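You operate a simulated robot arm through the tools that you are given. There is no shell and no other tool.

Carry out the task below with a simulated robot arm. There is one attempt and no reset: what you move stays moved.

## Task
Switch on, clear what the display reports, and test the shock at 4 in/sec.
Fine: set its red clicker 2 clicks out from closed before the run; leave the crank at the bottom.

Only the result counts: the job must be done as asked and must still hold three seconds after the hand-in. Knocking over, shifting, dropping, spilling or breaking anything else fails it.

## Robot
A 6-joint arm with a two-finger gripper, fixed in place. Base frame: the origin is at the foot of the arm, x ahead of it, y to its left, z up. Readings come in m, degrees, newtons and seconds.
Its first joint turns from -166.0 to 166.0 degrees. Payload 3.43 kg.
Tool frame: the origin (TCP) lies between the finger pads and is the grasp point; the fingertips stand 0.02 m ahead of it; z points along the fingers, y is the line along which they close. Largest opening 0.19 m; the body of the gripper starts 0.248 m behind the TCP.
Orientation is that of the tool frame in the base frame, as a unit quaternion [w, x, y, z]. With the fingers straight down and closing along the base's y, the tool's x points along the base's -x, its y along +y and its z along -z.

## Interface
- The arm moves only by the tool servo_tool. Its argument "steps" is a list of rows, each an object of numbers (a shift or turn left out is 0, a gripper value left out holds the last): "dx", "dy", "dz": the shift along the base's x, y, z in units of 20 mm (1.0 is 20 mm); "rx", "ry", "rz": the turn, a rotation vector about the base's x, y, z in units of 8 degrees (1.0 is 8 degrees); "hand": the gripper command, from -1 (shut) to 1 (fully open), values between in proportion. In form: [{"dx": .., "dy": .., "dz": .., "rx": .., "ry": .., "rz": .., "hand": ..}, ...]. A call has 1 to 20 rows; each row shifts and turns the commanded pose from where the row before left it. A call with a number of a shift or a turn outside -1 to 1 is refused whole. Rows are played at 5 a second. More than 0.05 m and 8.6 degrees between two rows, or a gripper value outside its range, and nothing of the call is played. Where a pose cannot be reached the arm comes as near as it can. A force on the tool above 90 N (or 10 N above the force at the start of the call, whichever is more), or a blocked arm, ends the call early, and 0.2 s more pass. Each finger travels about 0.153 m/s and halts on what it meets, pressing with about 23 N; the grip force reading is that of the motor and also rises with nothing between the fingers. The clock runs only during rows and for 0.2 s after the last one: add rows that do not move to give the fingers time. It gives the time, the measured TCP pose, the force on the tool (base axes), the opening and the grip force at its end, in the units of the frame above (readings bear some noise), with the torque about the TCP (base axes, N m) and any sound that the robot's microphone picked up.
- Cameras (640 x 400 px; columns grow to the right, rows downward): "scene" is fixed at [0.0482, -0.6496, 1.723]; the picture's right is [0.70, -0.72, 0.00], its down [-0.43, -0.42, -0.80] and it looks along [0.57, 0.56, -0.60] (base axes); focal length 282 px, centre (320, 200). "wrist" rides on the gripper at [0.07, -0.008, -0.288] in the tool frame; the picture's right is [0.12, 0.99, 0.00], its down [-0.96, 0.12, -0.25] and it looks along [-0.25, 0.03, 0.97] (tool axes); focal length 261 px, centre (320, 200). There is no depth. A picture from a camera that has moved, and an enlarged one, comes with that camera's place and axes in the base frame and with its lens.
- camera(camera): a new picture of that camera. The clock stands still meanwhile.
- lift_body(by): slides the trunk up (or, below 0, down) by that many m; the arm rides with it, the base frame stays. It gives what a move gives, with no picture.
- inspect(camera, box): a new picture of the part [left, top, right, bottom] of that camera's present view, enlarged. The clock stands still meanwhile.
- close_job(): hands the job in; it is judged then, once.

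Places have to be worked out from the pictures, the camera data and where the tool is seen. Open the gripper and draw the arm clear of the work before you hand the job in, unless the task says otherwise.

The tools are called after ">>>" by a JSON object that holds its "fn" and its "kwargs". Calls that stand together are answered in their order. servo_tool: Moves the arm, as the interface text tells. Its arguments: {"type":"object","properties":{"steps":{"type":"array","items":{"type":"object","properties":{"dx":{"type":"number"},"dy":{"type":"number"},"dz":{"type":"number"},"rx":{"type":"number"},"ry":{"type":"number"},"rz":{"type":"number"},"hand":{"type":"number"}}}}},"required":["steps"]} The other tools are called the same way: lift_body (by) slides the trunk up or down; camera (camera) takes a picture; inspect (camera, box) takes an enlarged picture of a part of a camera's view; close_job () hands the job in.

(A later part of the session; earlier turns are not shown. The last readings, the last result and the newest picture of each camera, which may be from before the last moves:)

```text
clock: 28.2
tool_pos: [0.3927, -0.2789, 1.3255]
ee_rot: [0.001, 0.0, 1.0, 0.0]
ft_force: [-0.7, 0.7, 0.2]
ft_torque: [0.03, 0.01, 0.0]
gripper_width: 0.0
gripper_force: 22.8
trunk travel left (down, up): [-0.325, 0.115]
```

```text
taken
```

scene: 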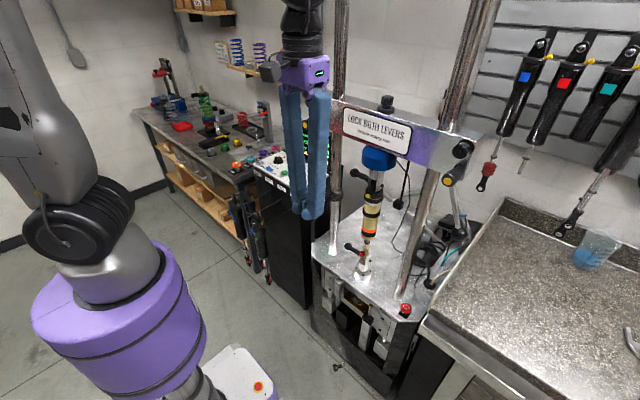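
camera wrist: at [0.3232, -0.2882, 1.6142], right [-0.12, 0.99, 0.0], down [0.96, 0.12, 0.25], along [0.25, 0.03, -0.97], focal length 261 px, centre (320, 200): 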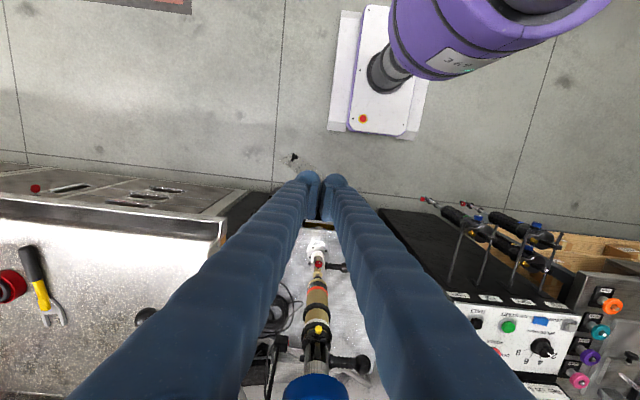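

The handle is confirmed at ≈[0.43, -0.38, 0.61]. I lower the trunk 0.3 m in this free space so the arm can work low in front of the machine.

>>> {"fn": "lift_body", "kwargs": {"by": -0.3}}

>>> {"fn": "camera", "kwargs": {"camera": "wrist"}}

>>> {"fn": "inspect", "kwargs": {"camera": "wrist", "box": [220, 60, 420, 240]}}

>>> {"fn": "camera", "kwargs": {"camera": "scene"}}

```text
clock: 31.2
tool_pos: [0.3919, -0.2784, 1.026]
ee_rot: [0.0, 0.001, 1.0, 0.0]
ft_force: [0.5, -0.2, -0.2]
ft_torque: [-0.03, -0.02, 0.0]
gripper_width: 0.0004
gripper_force: 22.5
trunk travel left (down, up): [-0.025, 0.415]
```

```text
taken
camera wrist: at [0.3228, -0.2874, 1.3147], right [-0.12, 0.99, 0.0], down [0.96, 0.12, 0.25], along [0.25, 0.03, -0.97], focal length 261 px, centre (320, 200)
```

wrist: 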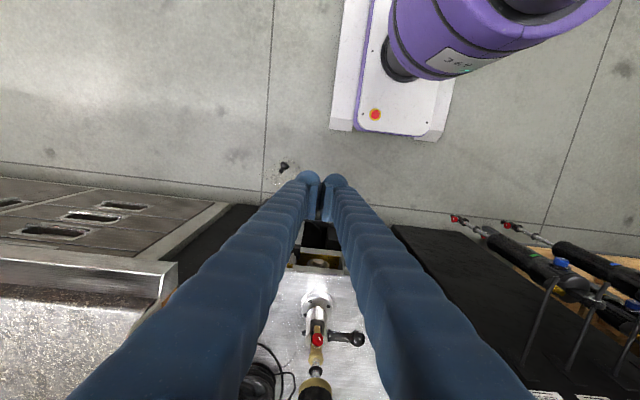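

```text
2.22 times, centred on (320, 150) of wrist
camera zoom: at [0.3228, -0.2874, 1.3147], right [-0.12, 0.99, 0.0], down [0.96, 0.12, 0.25], along [0.25, 0.03, -0.97], focal length 579 px, centre (320, 311)
```

zoom: 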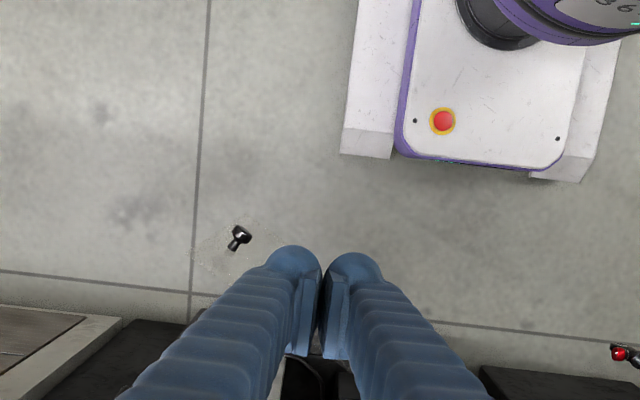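

```text
taken
```

scene: 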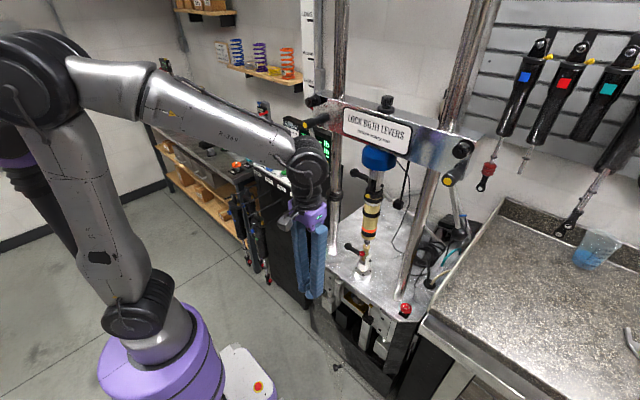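

The knob head refines to ≈[0.427, -0.376, 0.595]. I turn the closed fingers to face the pane, place them in front of the knob, and descend.

>>> {"fn": "servo_tool", "kwargs": {"steps": [{"dx": -0.5, "dy": -1, "rz": -0.8}, {"dx": -0.5, "dy": -1, "rz": -0.8}, {"dx": -0.6, "dy": -1, "rz": -0.8}, {"rz": -0.8, "dz": -1}, {"dz": -1}, {"dz": -1}, {"dz": -1}, {"dz": -1}, {"dz": -1}, {"dz": -1}, {"dz": -1}, {"dz": -1}, {"dz": -1}, {"dz": -1}, {"dz": -1}, {"dz": -1}, {"dz": -1}]}}

>>> {"fn": "camera", "kwargs": {"camera": "wrist"}}

>>> {"fn": "camera", "kwargs": {"camera": "scene"}}

```text
clock: 34.8
tool_pos: [0.3602, -0.3375, 0.7464]
ee_rot: [0.001, 0.222, 0.975, 0.0]
ft_force: [-0.8, 0.8, 0.6]
ft_torque: [-0.05, 0.0, -0.01]
gripper_width: 0.0001
gripper_force: 22.8
trunk travel left (down, up): [-0.025, 0.415]
```

```text
taken
camera wrist: at [0.2949, -0.3165, 1.0348], right [0.32, 0.95, 0.0], down [0.92, -0.31, 0.25], along [0.23, -0.08, -0.97], focal length 261 px, centre (320, 200)
```

wrist: 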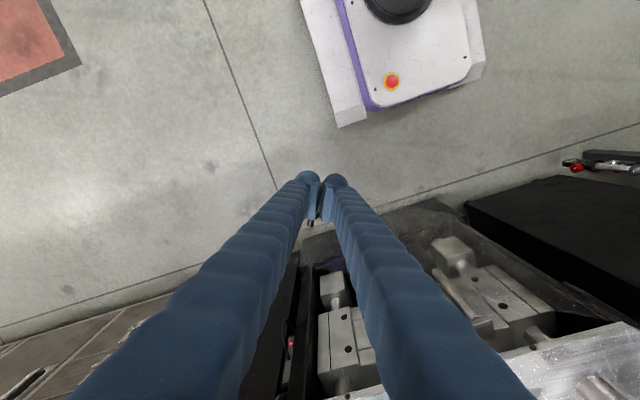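

```text
taken
```

scene: 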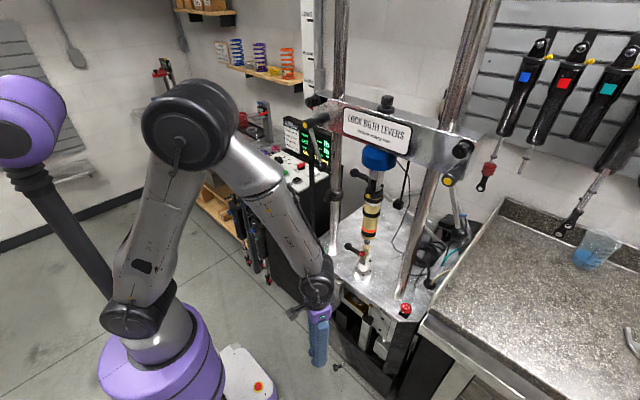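

I check where the knob lies relative to the closed fingers before descending further.

>>> {"fn": "inspect", "kwargs": {"camera": "wrist", "box": [260, 140, 380, 260]}}

>>> {"fn": "inspect", "kwargs": {"camera": "scene", "box": [270, 270, 390, 390]}}

```text
3.33 times, centred on (320, 200) of wrist
camera zoom: at [0.2949, -0.3165, 1.0348], right [0.32, 0.95, 0.0], down [0.92, -0.31, 0.25], along [0.23, -0.08, -0.97], focal length 869 px, centre (320, 200)
```

zoom: 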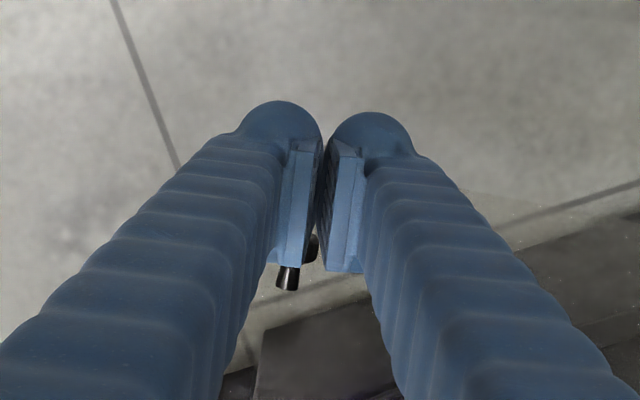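

```text
3.33 times, centred on (330, 330) of scene
camera zoom: at [0.0482, -0.6496, 1.723], right [0.7, -0.72, 0.0], down [-0.43, -0.42, -0.8], along [0.57, 0.56, -0.6], focal length 939 px, centre (287, -233)
```

zoom: 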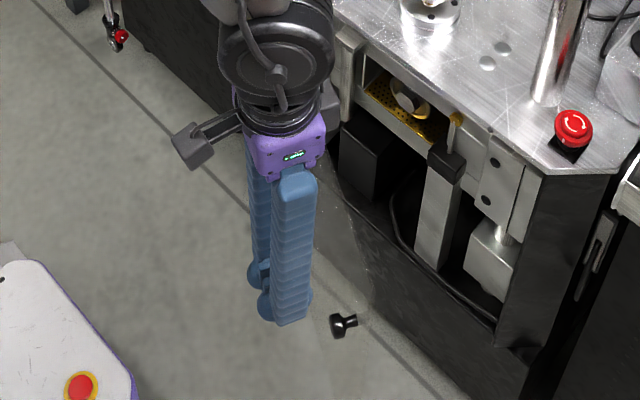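

The knob sits centred ~7 cm ahead of the fingers along the push direction. I descend to knob height.

>>> {"fn": "servo_tool", "kwargs": {"steps": [{"dz": -1}, {"dz": -1}, {"dz": -1}, {"dz": -1}, {"dz": -1}, {"dz": -1}, {"dz": -1}, {"dz": -1}, {"dz": -0.5}, {}]}}

>>> {"fn": "inspect", "kwargs": {"camera": "wrist", "box": [260, 140, 380, 260]}}

>>> {"fn": "inspect", "kwargs": {"camera": "scene", "box": [270, 270, 390, 390]}}

```text
clock: 37.0
tool_pos: [0.3614, -0.3383, 0.5753]
ee_rot: [0.0, 0.222, 0.975, 0.0]
ft_force: [0.0, -0.2, -0.3]
ft_torque: [0.02, 0.01, 0.0]
gripper_width: 0.0
gripper_force: 23.2
trunk travel left (down, up): [-0.025, 0.415]
```

```text
3.33 times, centred on (320, 200) of wrist
camera zoom: at [0.2945, -0.3162, 0.8639], right [0.32, 0.95, 0.0], down [0.92, -0.31, 0.25], along [0.23, -0.08, -0.97], focal length 869 px, centre (320, 200)
```

zoom: 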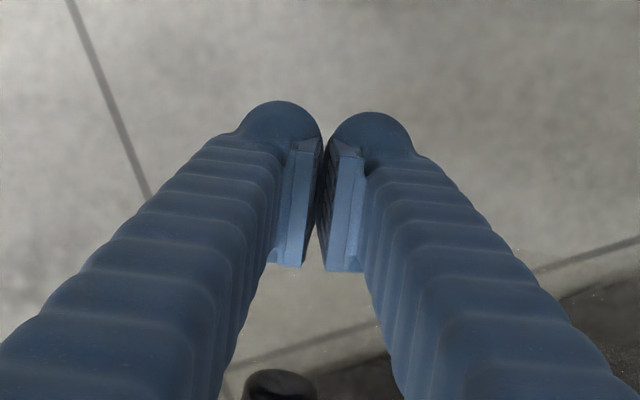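

```text
3.33 times, centred on (330, 330) of scene
camera zoom: at [0.0482, -0.6496, 1.723], right [0.7, -0.72, 0.0], down [-0.43, -0.42, -0.8], along [0.57, 0.56, -0.6], focal length 939 px, centre (287, -233)
```

zoom: 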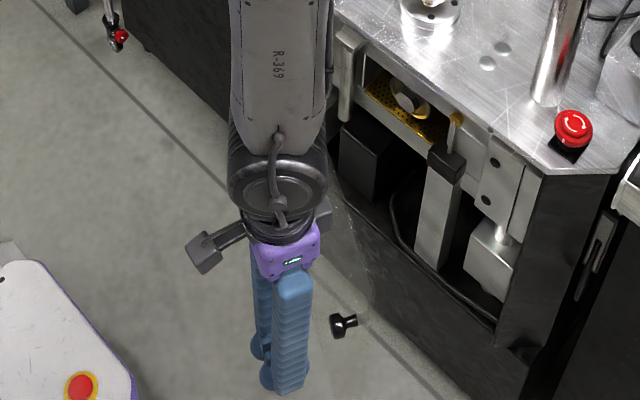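

The knob is now ahead of the fingers; I view it in the wrist image at this height to get its exact offset.

>>> {"fn": "inspect", "kwargs": {"camera": "wrist", "box": [240, 180, 400, 320]}}

>>> {"fn": "camera", "kwargs": {"camera": "wrist"}}

```text
2.86 times, centred on (320, 250) of wrist
camera zoom: at [0.2945, -0.3162, 0.8639], right [0.32, 0.95, 0.0], down [0.92, -0.31, 0.25], along [0.23, -0.08, -0.97], focal length 745 px, centre (320, 57)
```

zoom: 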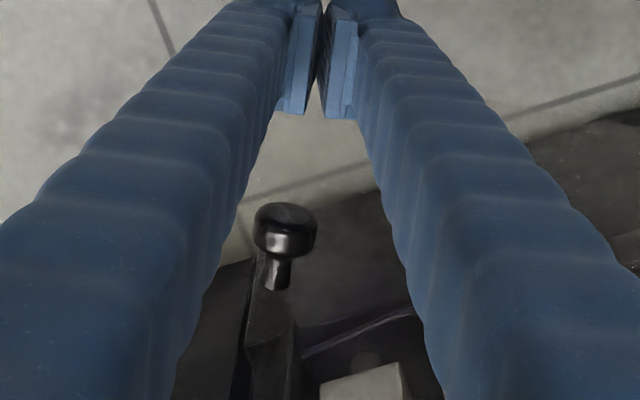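

```text
taken
camera wrist: at [0.2945, -0.3162, 0.8639], right [0.32, 0.95, 0.0], down [0.92, -0.31, 0.25], along [0.23, -0.08, -0.97], focal length 261 px, centre (320, 200)
```

wrist: 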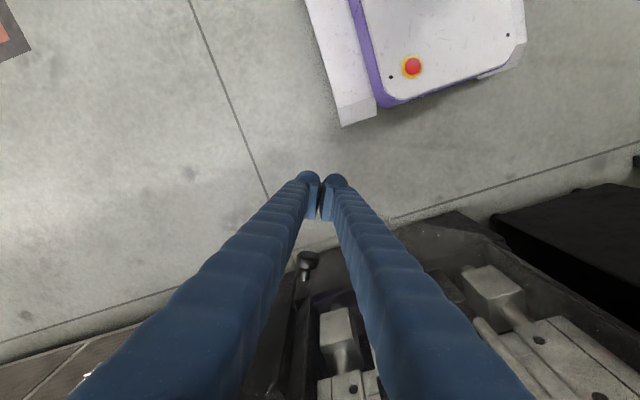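

The knob head is measured at [0.419, -0.373, 0.595]. I push it along the door's arc in stages, turning the tool with it, and check after the first part.

>>> {"fn": "servo_tool", "kwargs": {"steps": [{"dx": 0.7, "dy": -0.6}, {"dx": 0.68, "dy": -0.6}, {"dx": 0.62, "dy": -0.42, "rz": 0.25}, {"dx": 0.62, "dy": -0.42, "rz": 0.25}, {"dx": 0.61, "dy": -0.41, "rz": 0.25}, {"dx": 0.6, "dy": -0.3, "rz": 0.2}, {"dx": 0.6, "dy": -0.3, "rz": 0.2}, {"dx": 0.55, "dy": -0.3, "rz": 0.225}, {}]}}

>>> {"fn": "camera", "kwargs": {"camera": "wrist"}}

>>> {"fn": "inspect", "kwargs": {"camera": "scene", "box": [270, 230, 430, 400]}}

```text
clock: 39.0
tool_pos: [0.4601, -0.4056, 0.5748]
ee_rot: [0.001, 0.127, 0.992, 0.001]
ft_force: [0.3, -0.3, -0.2]
ft_torque: [-0.01, 0.01, 0.01]
gripper_width: 0.0002
gripper_force: 22.9
trunk travel left (down, up): [-0.025, 0.415]
```

```text
taken
camera wrist: at [0.3908, -0.3964, 0.8641], right [0.13, 0.99, 0.0], down [0.96, -0.13, 0.25], along [0.24, -0.03, -0.97], focal length 261 px, centre (320, 200)
```

wrist: 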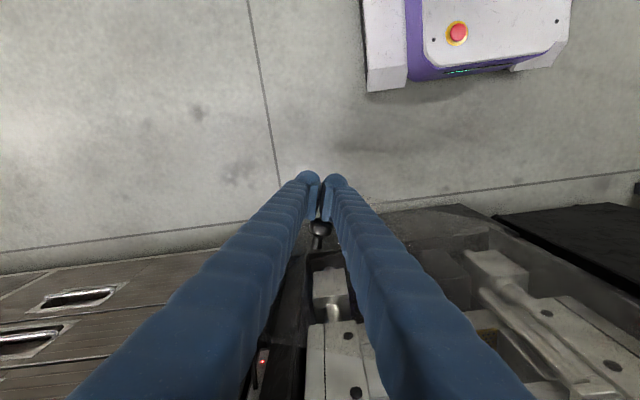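

```text
2.35 times, centred on (350, 315) of scene
camera zoom: at [0.0482, -0.6496, 1.723], right [0.7, -0.72, 0.0], down [-0.43, -0.42, -0.8], along [0.57, 0.56, -0.6], focal length 662 px, centre (249, -71)
```

zoom: 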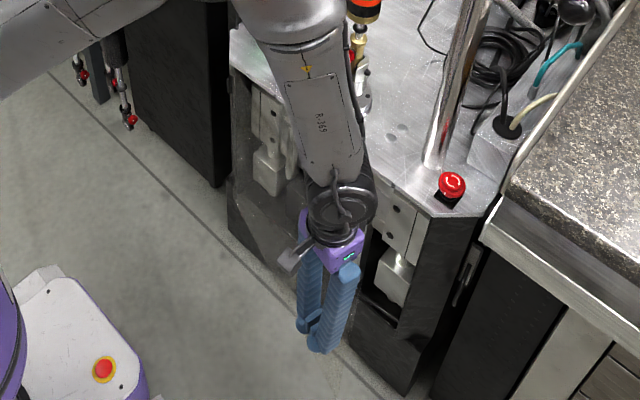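

The knob has moved along with the fingers to ≈[0.489, -0.409] as modelled. I continue pushing to about 5° from closed.

>>> {"fn": "servo_tool", "kwargs": {"steps": [{"dx": 0.62, "dy": -0.24, "rz": 0.21}, {"dx": 0.62, "dy": -0.24, "rz": 0.21}, {"dx": 0.61, "dy": -0.24, "rz": 0.205}, {"dx": 0.62, "dy": -0.19, "rz": 0.21}, {"dx": 0.62, "dy": -0.19, "rz": 0.21}, {"dx": 0.61, "dy": -0.19, "rz": 0.205}, {}]}}

>>> {"fn": "camera", "kwargs": {"camera": "wrist"}}

>>> {"fn": "camera", "kwargs": {"camera": "scene"}}

```text
clock: 40.6
tool_pos: [0.5345, -0.4291, 0.5747]
ee_rot: [0.0, 0.04, 0.999, 0.0]
ft_force: [-0.8, 0.8, 0.1]
ft_torque: [0.03, 0.02, 0.02]
gripper_width: 0.0
gripper_force: 22.3
trunk travel left (down, up): [-0.025, 0.415]
```

```text
taken
camera wrist: at [0.4641, -0.4344, 0.8642], right [-0.04, 1.0, 0.0], down [0.97, 0.04, 0.25], along [0.25, 0.01, -0.97], focal length 261 px, centre (320, 200)
```

wrist: 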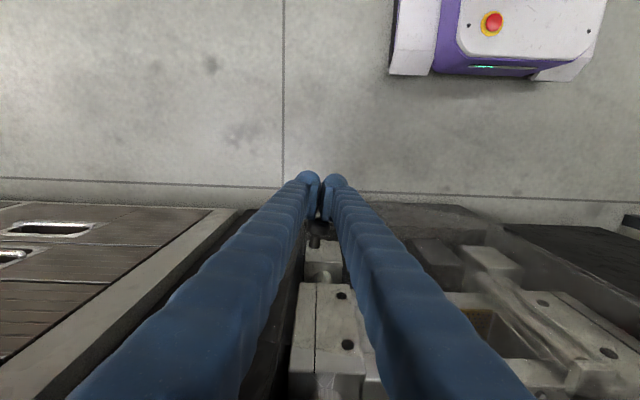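

```text
taken
```

scene: 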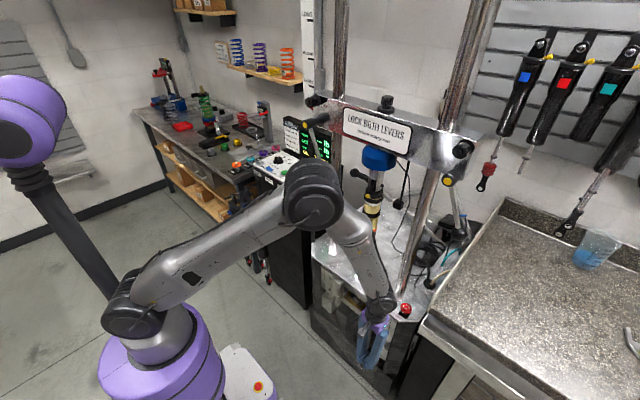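

No resistance yet. I continue in smaller steps toward closure, watching the force.

>>> {"fn": "servo_tool", "kwargs": {"steps": [{"dx": 0.3, "dy": -0.08, "rz": 0.1}, {"dx": 0.3, "dy": -0.08, "rz": 0.1}, {"dx": 0.3, "dy": -0.08, "rz": 0.1}, {"dx": 0.2, "dy": -0.06, "rz": 0.1}, {}]}}

>>> {"fn": "inspect", "kwargs": {"camera": "scene", "box": [280, 110, 340, 170]}}

>>> {"fn": "camera", "kwargs": {"camera": "wrist"}}

```text
clock: 41.8
tool_pos: [0.5564, -0.4377, 0.5739]
ee_rot: [0.001, 0.012, 1.0, 0.001]
ft_force: [0.0, -0.5, -0.2]
ft_torque: [0.02, 0.0, -0.01]
gripper_width: 0.0
gripper_force: 22.6
trunk travel left (down, up): [-0.025, 0.415]
```

```text
6.67 times, centred on (310, 140) of scene
camera zoom: at [0.0482, -0.6496, 1.723], right [0.7, -0.72, 0.0], down [-0.43, -0.42, -0.8], along [0.57, 0.56, -0.6], focal length 1877 px, centre (387, 600)
```

zoom: 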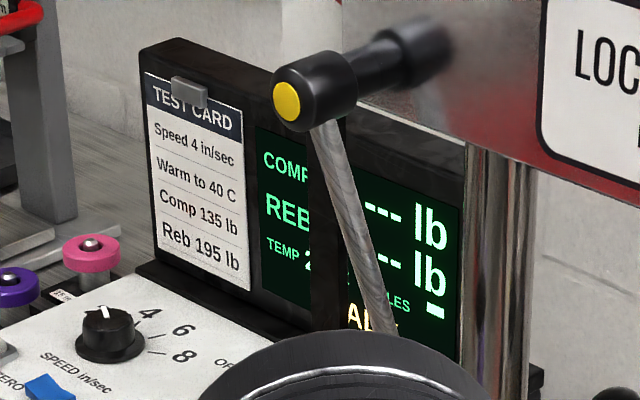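

```text
taken
camera wrist: at [0.4863, -0.4445, 0.8644], right [-0.1, 1.0, 0.0], down [0.96, 0.09, 0.25], along [0.25, 0.02, -0.97], focal length 261 px, centre (320, 200)
```

wrist: 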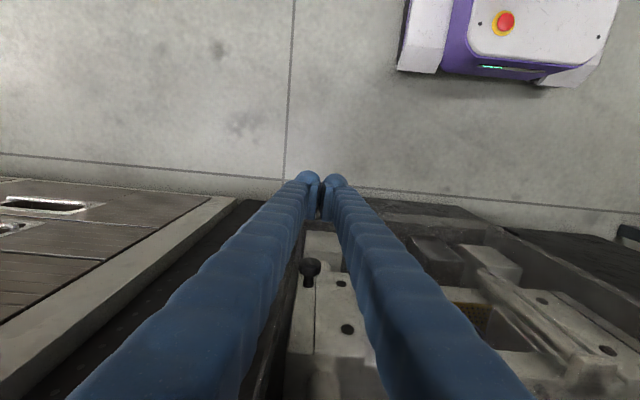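

The knob has snapped forward (door latched, head at x≈0.635) and the display message has changed. I back off, rise, and read the new message.

>>> {"fn": "servo_tool", "kwargs": {"steps": [{"dx": -1}, {"dx": -1}, {"dx": -1}, {"dx": -1}, {"dx": -1}, {"dx": -1}, {"dz": 1}, {"dz": 1}, {"dz": 1}, {"dz": 1}, {"dz": 1}, {"dz": 1}, {"dz": 1}, {"dz": 1}, {"dz": 1}, {"dz": 1}, {"dz": 1}, {"dz": 1}, {"dz": 1}, {"dz": 1}]}}

>>> {"fn": "camera", "kwargs": {"camera": "scene"}}

>>> {"fn": "inspect", "kwargs": {"camera": "scene", "box": [280, 110, 340, 170]}}

>>> {"fn": "inspect", "kwargs": {"camera": "scene", "box": [300, 225, 430, 400]}}

```text
clock: 46.0
tool_pos: [0.4369, -0.4371, 0.8547]
ee_rot: [0.0, 0.012, 1.0, 0.0]
ft_force: [-0.4, -0.2, 0.9]
ft_torque: [0.05, 0.03, 0.01]
gripper_width: 0.0
gripper_force: 23.0
trunk travel left (down, up): [-0.025, 0.415]
```

```text
taken
```

scene: 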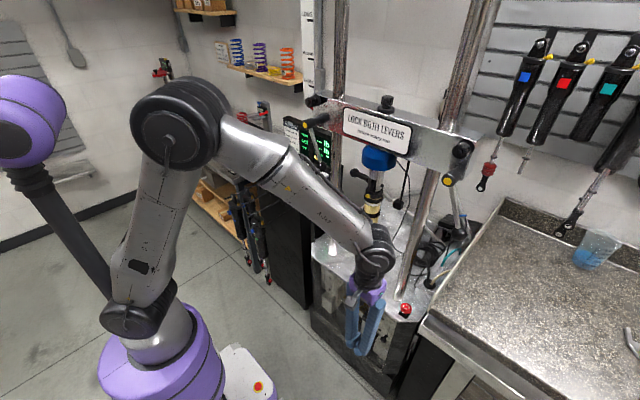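

```text
6.67 times, centred on (310, 140) of scene
camera zoom: at [0.0482, -0.6496, 1.723], right [0.7, -0.72, 0.0], down [-0.43, -0.42, -0.8], along [0.57, 0.56, -0.6], focal length 1877 px, centre (387, 600)
```

zoom: 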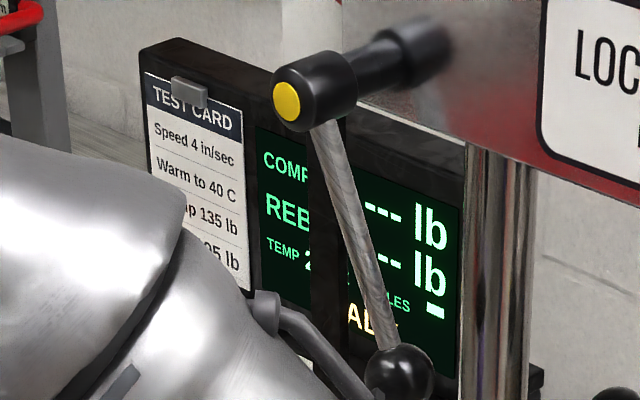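

```text
2.29 times, centred on (365, 312) of scene
camera zoom: at [0.0482, -0.6496, 1.723], right [0.7, -0.72, 0.0], down [-0.43, -0.42, -0.8], along [0.57, 0.56, -0.6], focal length 644 px, centre (217, -57)
```

zoom: 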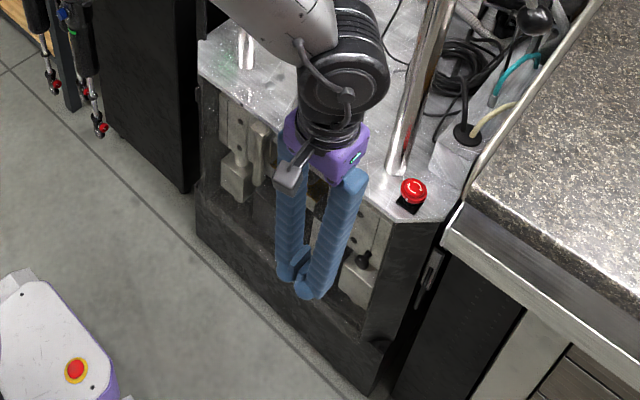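

The door is closed. To read the new message I raise the trunk again and swing over to the console.

>>> {"fn": "lift_body", "kwargs": {"by": 0.3}}

>>> {"fn": "servo_tool", "kwargs": {"steps": [{"dy": 1, "dz": 1}, {"dy": 1, "dz": 1}, {"dy": 1, "dz": 1}, {"dy": 1, "dz": 1}, {"dy": 1, "dz": 1}, {"dy": 1, "dz": 1}, {"dy": 1, "dz": 1}, {"dy": 1}, {"dy": 1}, {"dy": 1}, {"dy": 1}, {"dy": 1}, {"dy": 1}, {"dy": 1}, {"dy": 1}, {"dy": 1}, {"dy": 1}, {"dy": 1}, {"dy": 1}, {"dy": 1}]}}

>>> {"fn": "servo_tool", "kwargs": {"steps": [{"dy": 1, "dx": 0.5}, {"dy": 1, "dx": 1}, {"dy": 1, "dx": 1}, {"dy": 1, "dx": 1}, {"dy": 1, "dx": 1}, {"dy": 1}, {"dy": 1}, {"dy": 1}, {"dy": 1}, {"hand": 0.6}, {}]}}

>>> {"fn": "camera", "kwargs": {"camera": "wrist"}}

>>> {"fn": "inspect", "kwargs": {"camera": "scene", "box": [280, 110, 340, 170]}}

```text
clock: 49.0
tool_pos: [0.4361, -0.4373, 1.1559]
ee_rot: [-0.001, 0.012, 1.0, 0.0]
ft_force: [-0.1, 0.0, 0.6]
ft_torque: [0.03, 0.03, 0.0]
gripper_width: 0.0
gripper_force: 23.3
trunk travel left (down, up): [-0.325, 0.115]
```

```text
clock: 53.2
tool_pos: [0.4365, -0.0373, 1.2951]
ee_rot: [0.001, 0.012, 1.0, 0.0]
ft_force: [-0.1, 0.4, -0.3]
ft_torque: [-0.02, -0.02, -0.01]
gripper_width: 0.0
gripper_force: 23.0
trunk travel left (down, up): [-0.325, 0.115]
```

```text
clock: 55.6
tool_pos: [0.526, 0.137, 1.288]
ee_rot: [-0.008, 0.015, 1.0, -0.002]
ft_force: [0.4, -0.3, -0.2]
ft_torque: [0.04, -0.02, 0.02]
gripper_width: 0.152
gripper_force: 0.0
trunk travel left (down, up): [-0.325, 0.115]
```

```text
taken
camera wrist: at [0.461, 0.1318, 1.5772], right [-0.09, 1.0, 0.0], down [0.97, 0.09, 0.23], along [0.23, 0.02, -0.97], focal length 261 px, centre (320, 200)
```

wrist: 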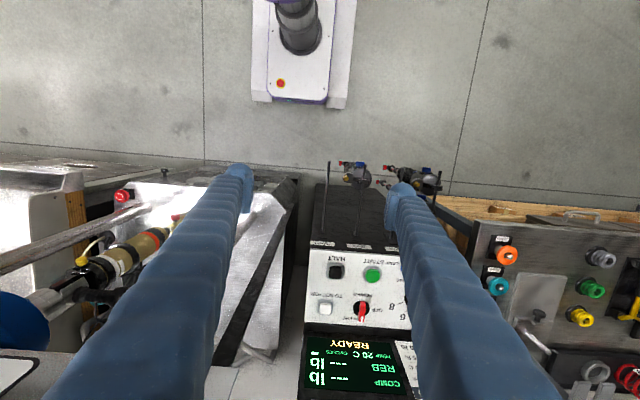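

```text
6.67 times, centred on (310, 140) of scene
camera zoom: at [0.0482, -0.6496, 1.723], right [0.7, -0.72, 0.0], down [-0.43, -0.42, -0.8], along [0.57, 0.56, -0.6], focal length 1877 px, centre (387, 600)
```

zoom: 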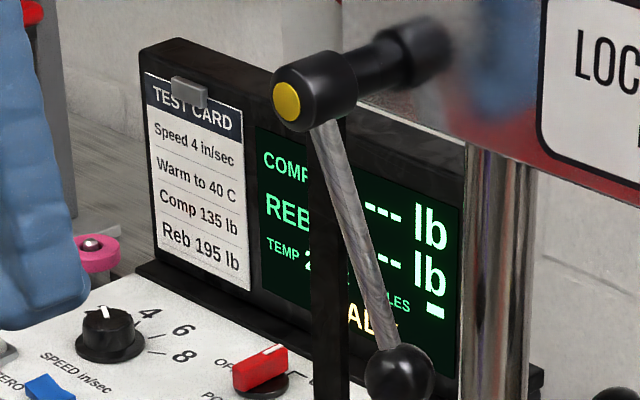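

The display now reads READY. Next, while at the console, I set the speed dial (at ≈[0.824, 0.391], pointer on 2) to 4; I move above it.

>>> {"fn": "servo_tool", "kwargs": {"steps": [{"dx": 1, "dy": 0.85, "rz": 0.21, "ry": -0.11, "hand": -0.2}, {"dx": 1, "dy": 0.85}, {"dx": 1, "dy": 0.85}, {"dx": 1, "dy": 0.85}, {"dx": 1, "dy": 0.85}, {"dx": 1, "dy": 0.85}, {"dx": 1, "dy": 0.85}, {"dx": 1, "dy": 0.85}, {"dx": 1, "dy": 0.85}, {"dx": 1, "dy": 0.85}, {"dx": 1, "dy": 0.85, "dz": -0.5}, {"dx": 1, "dy": 0.85, "dz": -1}, {"dx": 1, "dy": 0.85, "dz": -1}, {"dx": 1, "dy": 0.85, "dz": -1}, {"dx": 0.9, "dy": 0.8, "dz": -1}, {}]}}

>>> {"fn": "camera", "kwargs": {"camera": "wrist"}}

>>> {"fn": "inspect", "kwargs": {"camera": "wrist", "box": [230, 120, 410, 270]}}

```text
clock: 59.0
tool_pos: [0.8233, 0.3953, 1.2074]
ee_rot: [0.007, -0.002, 1.0, 0.0]
ft_force: [-0.9, 0.4, -0.1]
ft_torque: [-0.03, -0.02, -0.04]
gripper_width: 0.076
gripper_force: 0.0
trunk travel left (down, up): [-0.325, 0.115]
```

```text
taken
camera wrist: at [0.7493, 0.3856, 1.4953], right [-0.12, 0.99, 0.0], down [0.96, 0.12, 0.26], along [0.26, 0.03, -0.96], focal length 261 px, centre (320, 200)
```

wrist: 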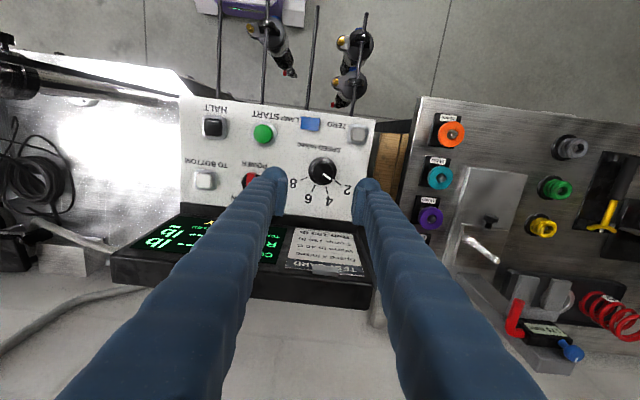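

```text
2.67 times, centred on (320, 195) of wrist
camera zoom: at [0.7493, 0.3856, 1.4953], right [-0.12, 0.99, 0.0], down [0.96, 0.12, 0.26], along [0.26, 0.03, -0.96], focal length 695 px, centre (320, 213)
```

zoom: 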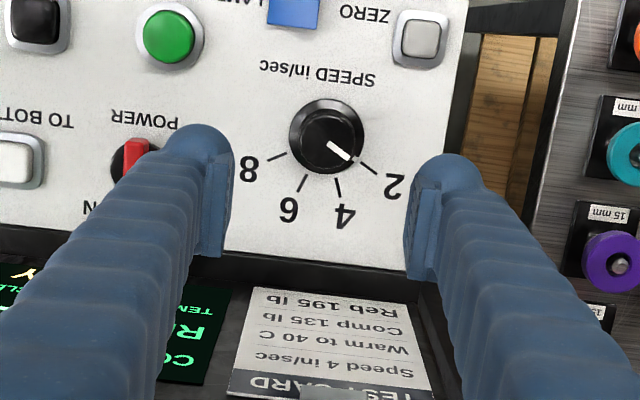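

The dial is nearly centred; marks are spaced ~40.5°. I correct the small tilt and descend to just above it.

>>> {"fn": "servo_tool", "kwargs": {"steps": [{"ry": 0.1, "dy": 0.15, "dz": -1}, {"dz": -1}, {"dz": -1}, {"dz": -1}, {"dz": -1}, {"dz": -1}, {"dz": -0.5}, {}]}}

>>> {"fn": "inspect", "kwargs": {"camera": "wrist", "box": [230, 110, 410, 280]}}

>>> {"fn": "inspect", "kwargs": {"camera": "scene", "box": [250, 120, 320, 190]}}

```text
clock: 60.8
tool_pos: [0.8244, 0.3995, 1.0746]
ee_rot: [0.001, -0.002, 1.0, 0.0]
ft_force: [-0.3, -0.6, -0.3]
ft_torque: [0.0, 0.02, 0.01]
gripper_width: 0.0761
gripper_force: 0.0
trunk travel left (down, up): [-0.325, 0.115]
```

```text
2.35 times, centred on (320, 195) of wrist
camera zoom: at [0.7546, 0.3894, 1.364], right [-0.12, 0.99, 0.0], down [0.96, 0.12, 0.25], along [0.25, 0.03, -0.97], focal length 613 px, centre (320, 212)
```

zoom: 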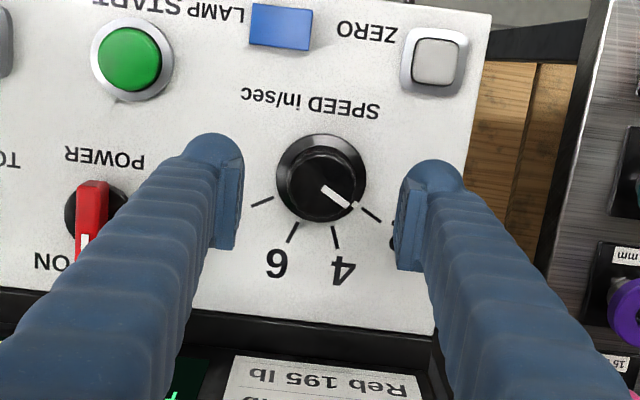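

```text
5.71 times, centred on (285, 155) of scene
camera zoom: at [0.0482, -0.6496, 1.723], right [0.7, -0.72, 0.0], down [-0.43, -0.42, -0.8], along [0.57, 0.56, -0.6], focal length 1609 px, centre (520, 457)
```

zoom: 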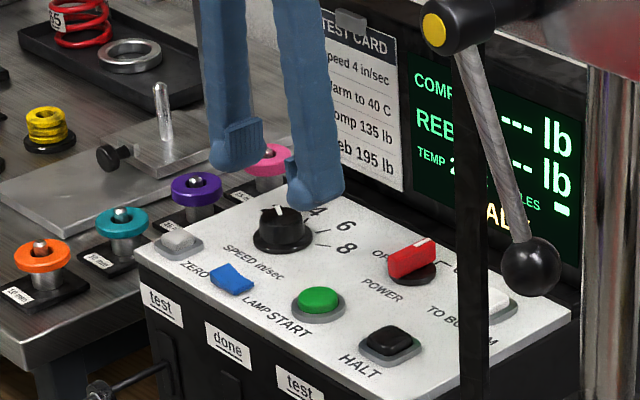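

The dial's cap is centred under the TCP within 2 mm. I lower, grip the cap, and turn it −40.5° to the 4 mark.

>>> {"fn": "servo_tool", "kwargs": {"steps": [{"dz": -0.7, "dx": 0.05}, {"dz": -0.7}, {"dz": -0.65}, {}, {"hand": -1}, {}, {}]}}

>>> {"fn": "inspect", "kwargs": {"camera": "wrist", "box": [230, 110, 410, 280]}}

```text
clock: 62.4
tool_pos: [0.8275, 0.3995, 1.0434]
ee_rot: [0.005, -0.002, 1.0, 0.003]
ft_force: [9.8, -1.9, 73.1]
ft_torque: [-0.21, 0.35, 0.02]
gripper_width: 0.006
gripper_force: 33.9
trunk travel left (down, up): [-0.325, 0.115]
```

```text
2.35 times, centred on (320, 195) of wrist
camera zoom: at [0.7534, 0.388, 1.3318], right [-0.12, 0.99, 0.0], down [0.96, 0.12, 0.26], along [0.26, 0.04, -0.97], focal length 613 px, centre (320, 212)
```

zoom: 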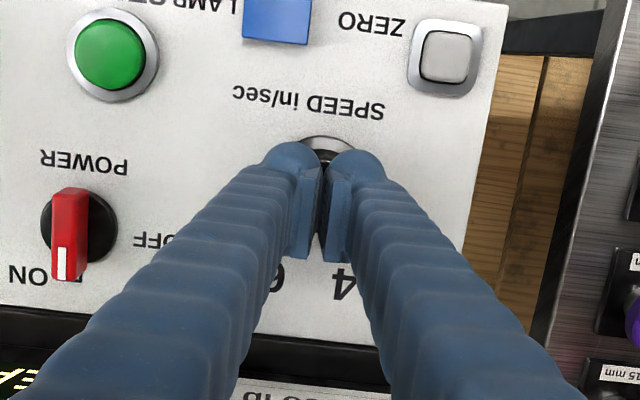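

The fingertips rode up onto the cap's top (its top is only at z≈1.023) and press down with 73 N. I lift off right away, reopen, and check that nothing shifted.

>>> {"fn": "servo_tool", "kwargs": {"steps": [{"dz": 0.5}, {"dz": 1}, {"dz": 0.5, "hand": -0.2}, {}, {}]}}

>>> {"fn": "inspect", "kwargs": {"camera": "wrist", "box": [230, 110, 410, 280]}}

>>> {"fn": "inspect", "kwargs": {"camera": "scene", "box": [250, 120, 320, 190]}}

```text
clock: 63.6
tool_pos: [0.8254, 0.3989, 1.0729]
ee_rot: [0.001, -0.003, 1.0, 0.0]
ft_force: [0.4, 1.2, -1.0]
ft_torque: [0.02, 0.03, 0.0]
gripper_width: 0.076
gripper_force: 0.0
trunk travel left (down, up): [-0.325, 0.115]
```

```text
2.35 times, centred on (320, 195) of wrist
camera zoom: at [0.7558, 0.3897, 1.3621], right [-0.12, 0.99, 0.0], down [0.96, 0.12, 0.25], along [0.25, 0.03, -0.97], focal length 613 px, centre (320, 212)
```

zoom: 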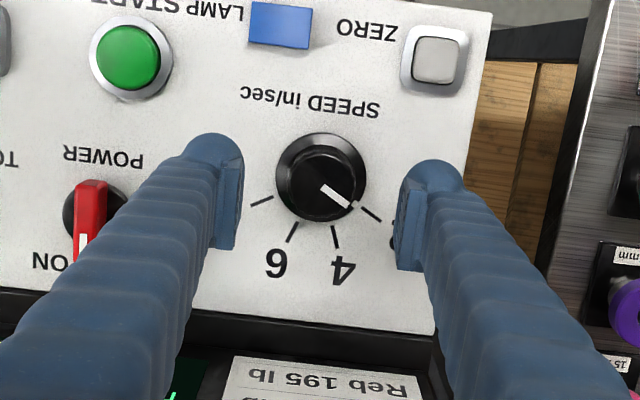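

```text
5.71 times, centred on (285, 155) of scene
camera zoom: at [0.0482, -0.6496, 1.723], right [0.7, -0.72, 0.0], down [-0.43, -0.42, -0.8], along [0.57, 0.56, -0.6], focal length 1609 px, centre (520, 457)
```

zoom: 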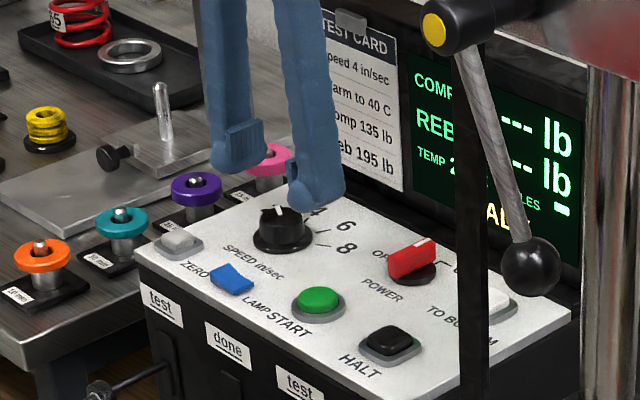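

Nothing changed on the panel. I go lower this time (tips ≈6 mm above the panel), checking for contact before closing.

>>> {"fn": "servo_tool", "kwargs": {"steps": [{"dz": -0.7}, {"dz": -0.7}, {"dz": -0.6}, {"dz": -0.3}, {}]}}

>>> {"fn": "inspect", "kwargs": {"camera": "scene", "box": [260, 130, 310, 180]}}

>>> {"fn": "inspect", "kwargs": {"camera": "wrist", "box": [230, 110, 410, 280]}}

```text
clock: 64.8
tool_pos: [0.8257, 0.3998, 1.0283]
ee_rot: [0.0, -0.004, 1.0, 0.0]
ft_force: [0.0, -0.7, 0.9]
ft_torque: [0.04, -0.01, 0.0]
gripper_width: 0.076
gripper_force: 0.1
trunk travel left (down, up): [-0.325, 0.115]
```

```text
8.00 times, centred on (285, 155) of scene
camera zoom: at [0.0482, -0.6496, 1.723], right [0.7, -0.72, 0.0], down [-0.43, -0.42, -0.8], along [0.57, 0.56, -0.6], focal length 2253 px, centre (600, 560)
```

zoom: 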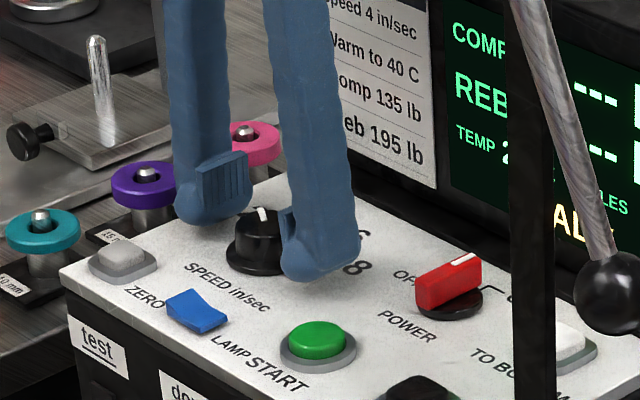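

```text
2.35 times, centred on (320, 195) of wrist
camera zoom: at [0.7557, 0.3894, 1.3168], right [-0.12, 0.99, 0.0], down [0.96, 0.12, 0.25], along [0.25, 0.03, -0.97], focal length 613 px, centre (320, 212)
```

zoom: 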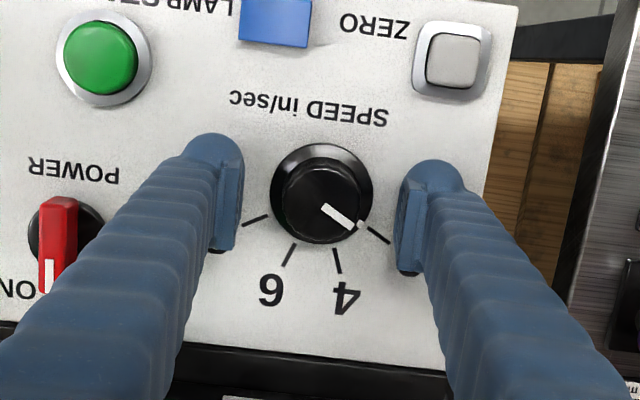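

Pads sit slightly above the tips, so I creep 2 mm at a time lower, checking force for contact with the panel, then close gently.

>>> {"fn": "servo_tool", "kwargs": {"steps": [{"dz": -0.1}, {"dz": -0.1}, {}]}}

>>> {"fn": "servo_tool", "kwargs": {"steps": [{"hand": -0.6}, {}, {"hand": -0.7}, {}]}}

>>> {"fn": "inspect", "kwargs": {"camera": "wrist", "box": [260, 140, 380, 260]}}

```text
clock: 65.6
tool_pos: [0.8264, 0.3989, 1.0246]
ee_rot: [0.0, -0.003, 1.0, 0.0]
ft_force: [0.7, -0.5, -1.2]
ft_torque: [-0.01, 0.01, 0.02]
gripper_width: 0.0759
gripper_force: 0.1
trunk travel left (down, up): [-0.325, 0.115]
```

```text
clock: 66.6
tool_pos: [0.8257, 0.4006, 1.0252]
ee_rot: [0.001, -0.002, 1.0, 0.0]
ft_force: [-0.4, 5.4, 2.7]
ft_torque: [0.07, 0.06, 0.03]
gripper_width: 0.0379
gripper_force: 45.0
trunk travel left (down, up): [-0.325, 0.115]
```

```text
3.33 times, centred on (320, 200) of wrist
camera zoom: at [0.7555, 0.39, 1.313], right [-0.12, 0.99, 0.0], down [0.96, 0.12, 0.25], along [0.25, 0.03, -0.97], focal length 869 px, centre (320, 200)
```

zoom: 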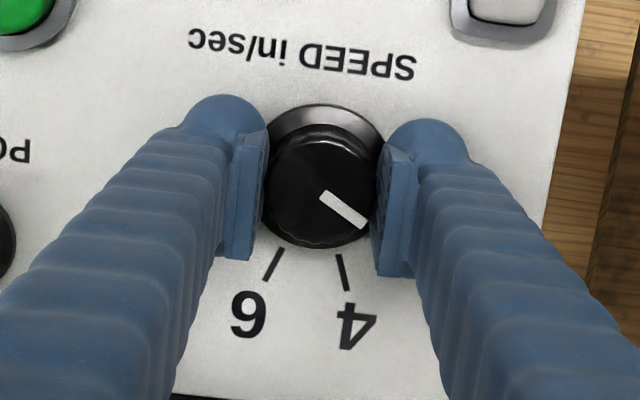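

The cap is held (38 mm). I turn the dial −40.5°.

>>> {"fn": "servo_tool", "kwargs": {"steps": [{"rz": -0.7}, {"rz": -0.7}, {"rz": -0.7}, {"rz": -0.7}, {"rz": -0.7}, {"rz": -0.7}, {"rz": -0.7}, {"rz": -0.16}, {}]}}

>>> {"fn": "inspect", "kwargs": {"camera": "wrist", "box": [240, 120, 400, 280]}}

>>> {"fn": "inspect", "kwargs": {"camera": "scene", "box": [260, 130, 310, 180]}}

```text
clock: 68.6
tool_pos: [0.8262, 0.3995, 1.0239]
ee_rot: [0.001, 0.343, 0.939, -0.001]
ft_force: [-2.5, 3.8, 3.0]
ft_torque: [0.0, -0.04, -0.01]
gripper_width: 0.0378
gripper_force: 45.0
trunk travel left (down, up): [-0.325, 0.115]
```

```text
2.50 times, centred on (320, 200) of wrist
camera zoom: at [0.7668, 0.4381, 1.3131], right [0.55, 0.83, 0.0], down [0.81, -0.53, 0.25], along [0.21, -0.14, -0.97], focal length 652 px, centre (320, 200)
```

zoom: 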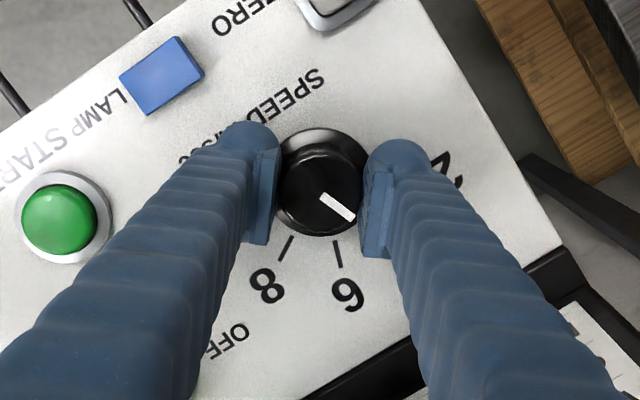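

```text
8.00 times, centred on (285, 155) of scene
camera zoom: at [0.0482, -0.6496, 1.723], right [0.7, -0.72, 0.0], down [-0.43, -0.42, -0.8], along [0.57, 0.56, -0.6], focal length 2253 px, centre (600, 560)
```

zoom: 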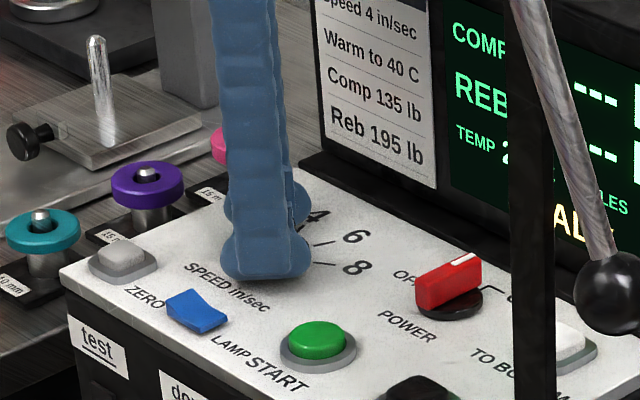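

The dial turned with the tool. I release, rise, and check that the pointer stays on 4.

>>> {"fn": "servo_tool", "kwargs": {"steps": [{"hand": -0.2}, {}, {"dz": 1}, {"dz": 1}, {"dz": 1}, {"dz": 1}, {"dz": 1}, {"dz": 1, "dx": -0.5}]}}

>>> {"fn": "inspect", "kwargs": {"camera": "wrist", "box": [240, 100, 400, 260]}}

>>> {"fn": "inspect", "kwargs": {"camera": "scene", "box": [260, 130, 310, 180]}}

```text
clock: 70.4
tool_pos: [0.8144, 0.3996, 1.1449]
ee_rot: [0.001, 0.344, 0.939, 0.0]
ft_force: [0.4, 0.3, 0.8]
ft_torque: [-0.02, -0.05, 0.04]
gripper_width: 0.076
gripper_force: 0.0
trunk travel left (down, up): [-0.325, 0.115]
```

```text
2.50 times, centred on (320, 180) of wrist
camera zoom: at [0.756, 0.4381, 1.4337], right [0.55, 0.84, 0.0], down [0.81, -0.53, 0.25], along [0.21, -0.14, -0.97], focal length 652 px, centre (320, 250)
```

zoom: 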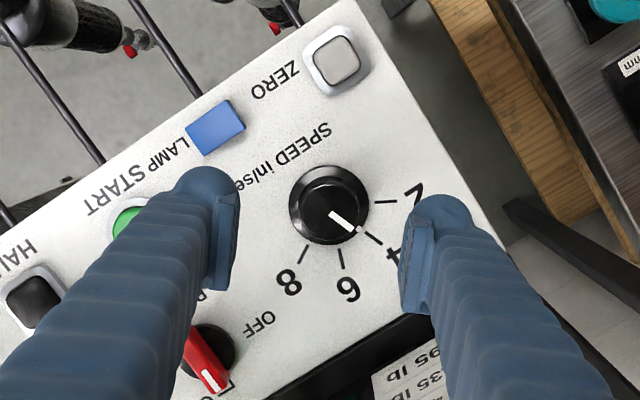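

```text
8.00 times, centred on (285, 155) of scene
camera zoom: at [0.0482, -0.6496, 1.723], right [0.7, -0.72, 0.0], down [-0.43, -0.42, -0.8], along [0.57, 0.56, -0.6], focal length 2253 px, centre (600, 560)
```

zoom: 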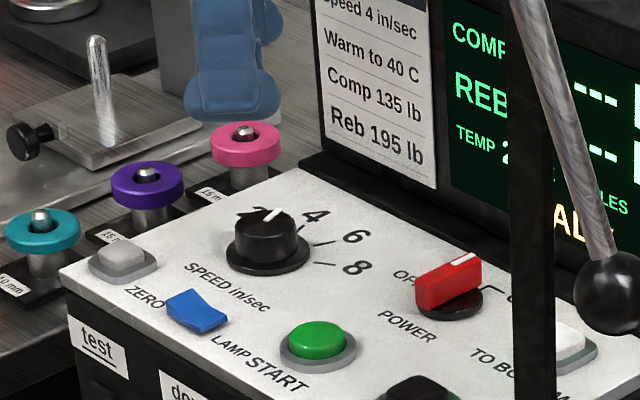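

The pointer rests on the 4 mark. Now the clicker: I withdraw from the console, straighten the tool, and go in front of the shock for a close look.

>>> {"fn": "servo_tool", "kwargs": {"steps": [{"dz": 1, "dx": -1, "rz": 0.7}, {"dz": 1, "dx": -1, "rz": 0.7}, {"dz": 1, "dx": -1, "rz": 0.7}, {"dz": 1, "dx": -1, "rz": 0.7}, {"dz": 1, "dx": -1, "rz": 0.7}, {"dx": -1, "rz": 0.7}, {"dx": -1, "rz": 0.7}, {"dx": -1, "rz": 0.16}, {"dx": -1}, {"dx": -1}, {"dx": -1}, {"dx": -1}, {"dx": -1}, {"dx": -1}, {"dx": -1}, {"dx": -1}, {"dx": -1, "dy": -1}, {"dy": -1, "dx": -1}, {"dy": -1}, {"dy": -1}]}}

>>> {"fn": "servo_tool", "kwargs": {"steps": [{"dy": -1}, {"dy": -1}, {"dy": -1}, {"dy": -1}, {"dy": -1}, {"dy": -1}, {"dy": -1}, {"dy": -1}, {"dy": -1}, {"dy": -1}, {"dy": -1}, {"dy": -1}, {"dy": -1}, {"dy": -1}, {"dy": -1}, {"dy": -1}, {"dy": -1}, {"dy": -1}, {"dy": -1}, {"dy": -1}]}}

>>> {"fn": "servo_tool", "kwargs": {"steps": [{"dy": -1}, {"dy": -1}, {"dy": -1}, {"dy": -1}, {"dy": -1}, {"dy": -1}, {"dy": -1}, {"dy": -1}, {"hand": 0.8}, {}]}}

>>> {"fn": "lift_body", "kwargs": {"by": -0.25}}

>>> {"fn": "camera", "kwargs": {"camera": "wrist"}}

>>> {"fn": "camera", "kwargs": {"camera": "scene"}}

```text
clock: 74.6
tool_pos: [0.4538, 0.3193, 1.2429]
ee_rot: [0.0, -0.003, 1.0, 0.0]
ft_force: [0.3, 0.7, -1.2]
ft_torque: [0.05, 0.03, -0.02]
gripper_width: 0.0757
gripper_force: 0.0
trunk travel left (down, up): [-0.325, 0.115]
```

```text
clock: 78.8
tool_pos: [0.456, -0.0817, 1.2445]
ee_rot: [0.001, -0.003, 1.0, 0.001]
ft_force: [0.1, -0.5, -0.1]
ft_torque: [-0.03, 0.03, -0.01]
gripper_width: 0.076
gripper_force: 0.1
trunk travel left (down, up): [-0.325, 0.115]
```

```text
clock: 81.0
tool_pos: [0.4553, -0.2404, 1.2438]
ee_rot: [0.001, -0.003, 1.0, 0.001]
ft_force: [0.0, -0.5, 0.5]
ft_torque: [-0.03, 0.0, 0.01]
gripper_width: 0.1709
gripper_force: 0.1
trunk travel left (down, up): [-0.325, 0.115]
```

```text
clock: 83.6
tool_pos: [0.4551, -0.2412, 0.9941]
ee_rot: [0.001, -0.003, 1.0, 0.0]
ft_force: [0.5, 0.4, 0.0]
ft_torque: [-0.01, 0.02, 0.03]
gripper_width: 0.1711
gripper_force: 0.0
trunk travel left (down, up): [-0.075, 0.365]
```

```text
taken
camera wrist: at [0.3853, -0.2505, 1.2832], right [-0.12, 0.99, 0.0], down [0.96, 0.12, 0.25], along [0.25, 0.03, -0.97], focal length 261 px, centre (320, 200)
```

wrist: 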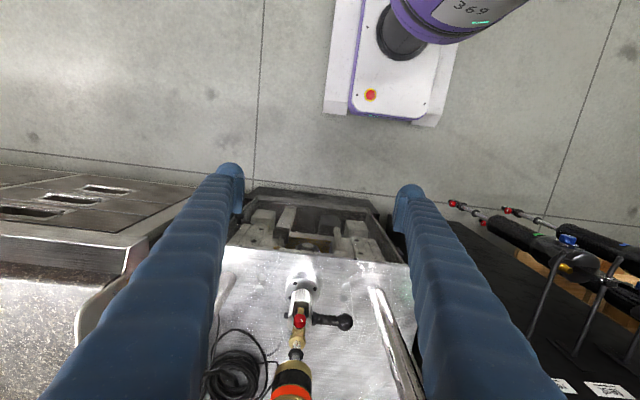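

```text
taken
```

scene: 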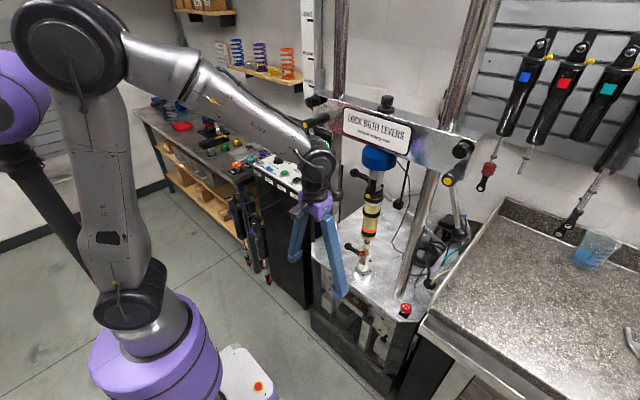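

I have a closer view of the clicker now; I enlarge it.

>>> {"fn": "inspect", "kwargs": {"camera": "wrist", "box": [260, 250, 360, 370]}}

>>> {"fn": "inspect", "kwargs": {"camera": "wrist", "box": [275, 290, 325, 350]}}

>>> {"fn": "inspect", "kwargs": {"camera": "scene", "box": [340, 235, 390, 285]}}

```text
3.33 times, centred on (310, 310) of wrist
camera zoom: at [0.3853, -0.2505, 1.2832], right [-0.12, 0.99, 0.0], down [0.96, 0.12, 0.25], along [0.25, 0.03, -0.97], focal length 869 px, centre (353, -167)
```

zoom: 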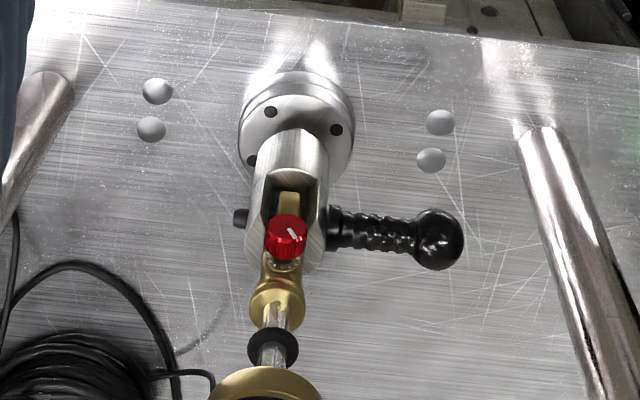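

```text
6.67 times, centred on (300, 320) of wrist
camera zoom: at [0.3853, -0.2505, 1.2832], right [-0.12, 0.99, 0.0], down [0.96, 0.12, 0.25], along [0.25, 0.03, -0.97], focal length 1738 px, centre (453, -600)
```

zoom: 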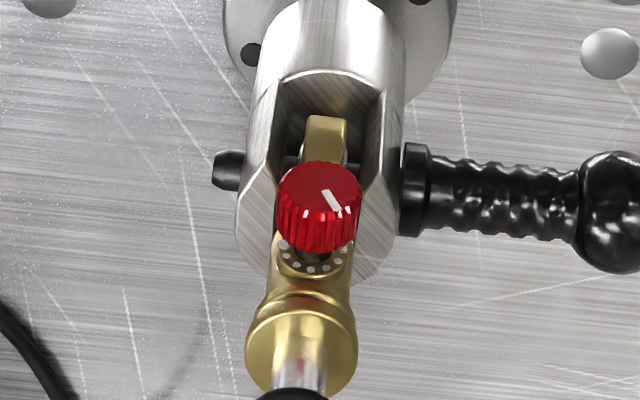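

```text
8.00 times, centred on (365, 260) of scene
camera zoom: at [0.0482, -0.6496, 1.723], right [0.7, -0.72, 0.0], down [-0.43, -0.42, -0.8], along [0.57, 0.56, -0.6], focal length 2253 px, centre (-40, -280)
```

zoom: 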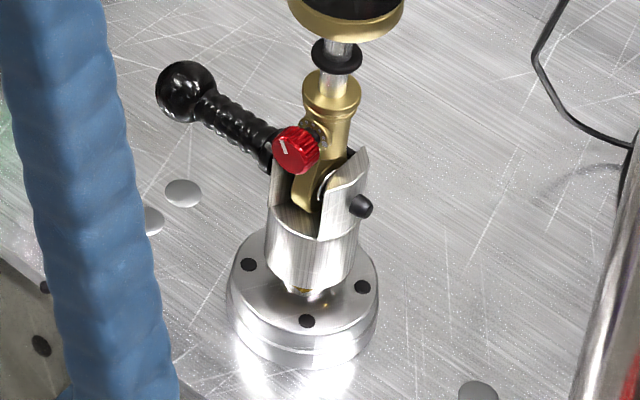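

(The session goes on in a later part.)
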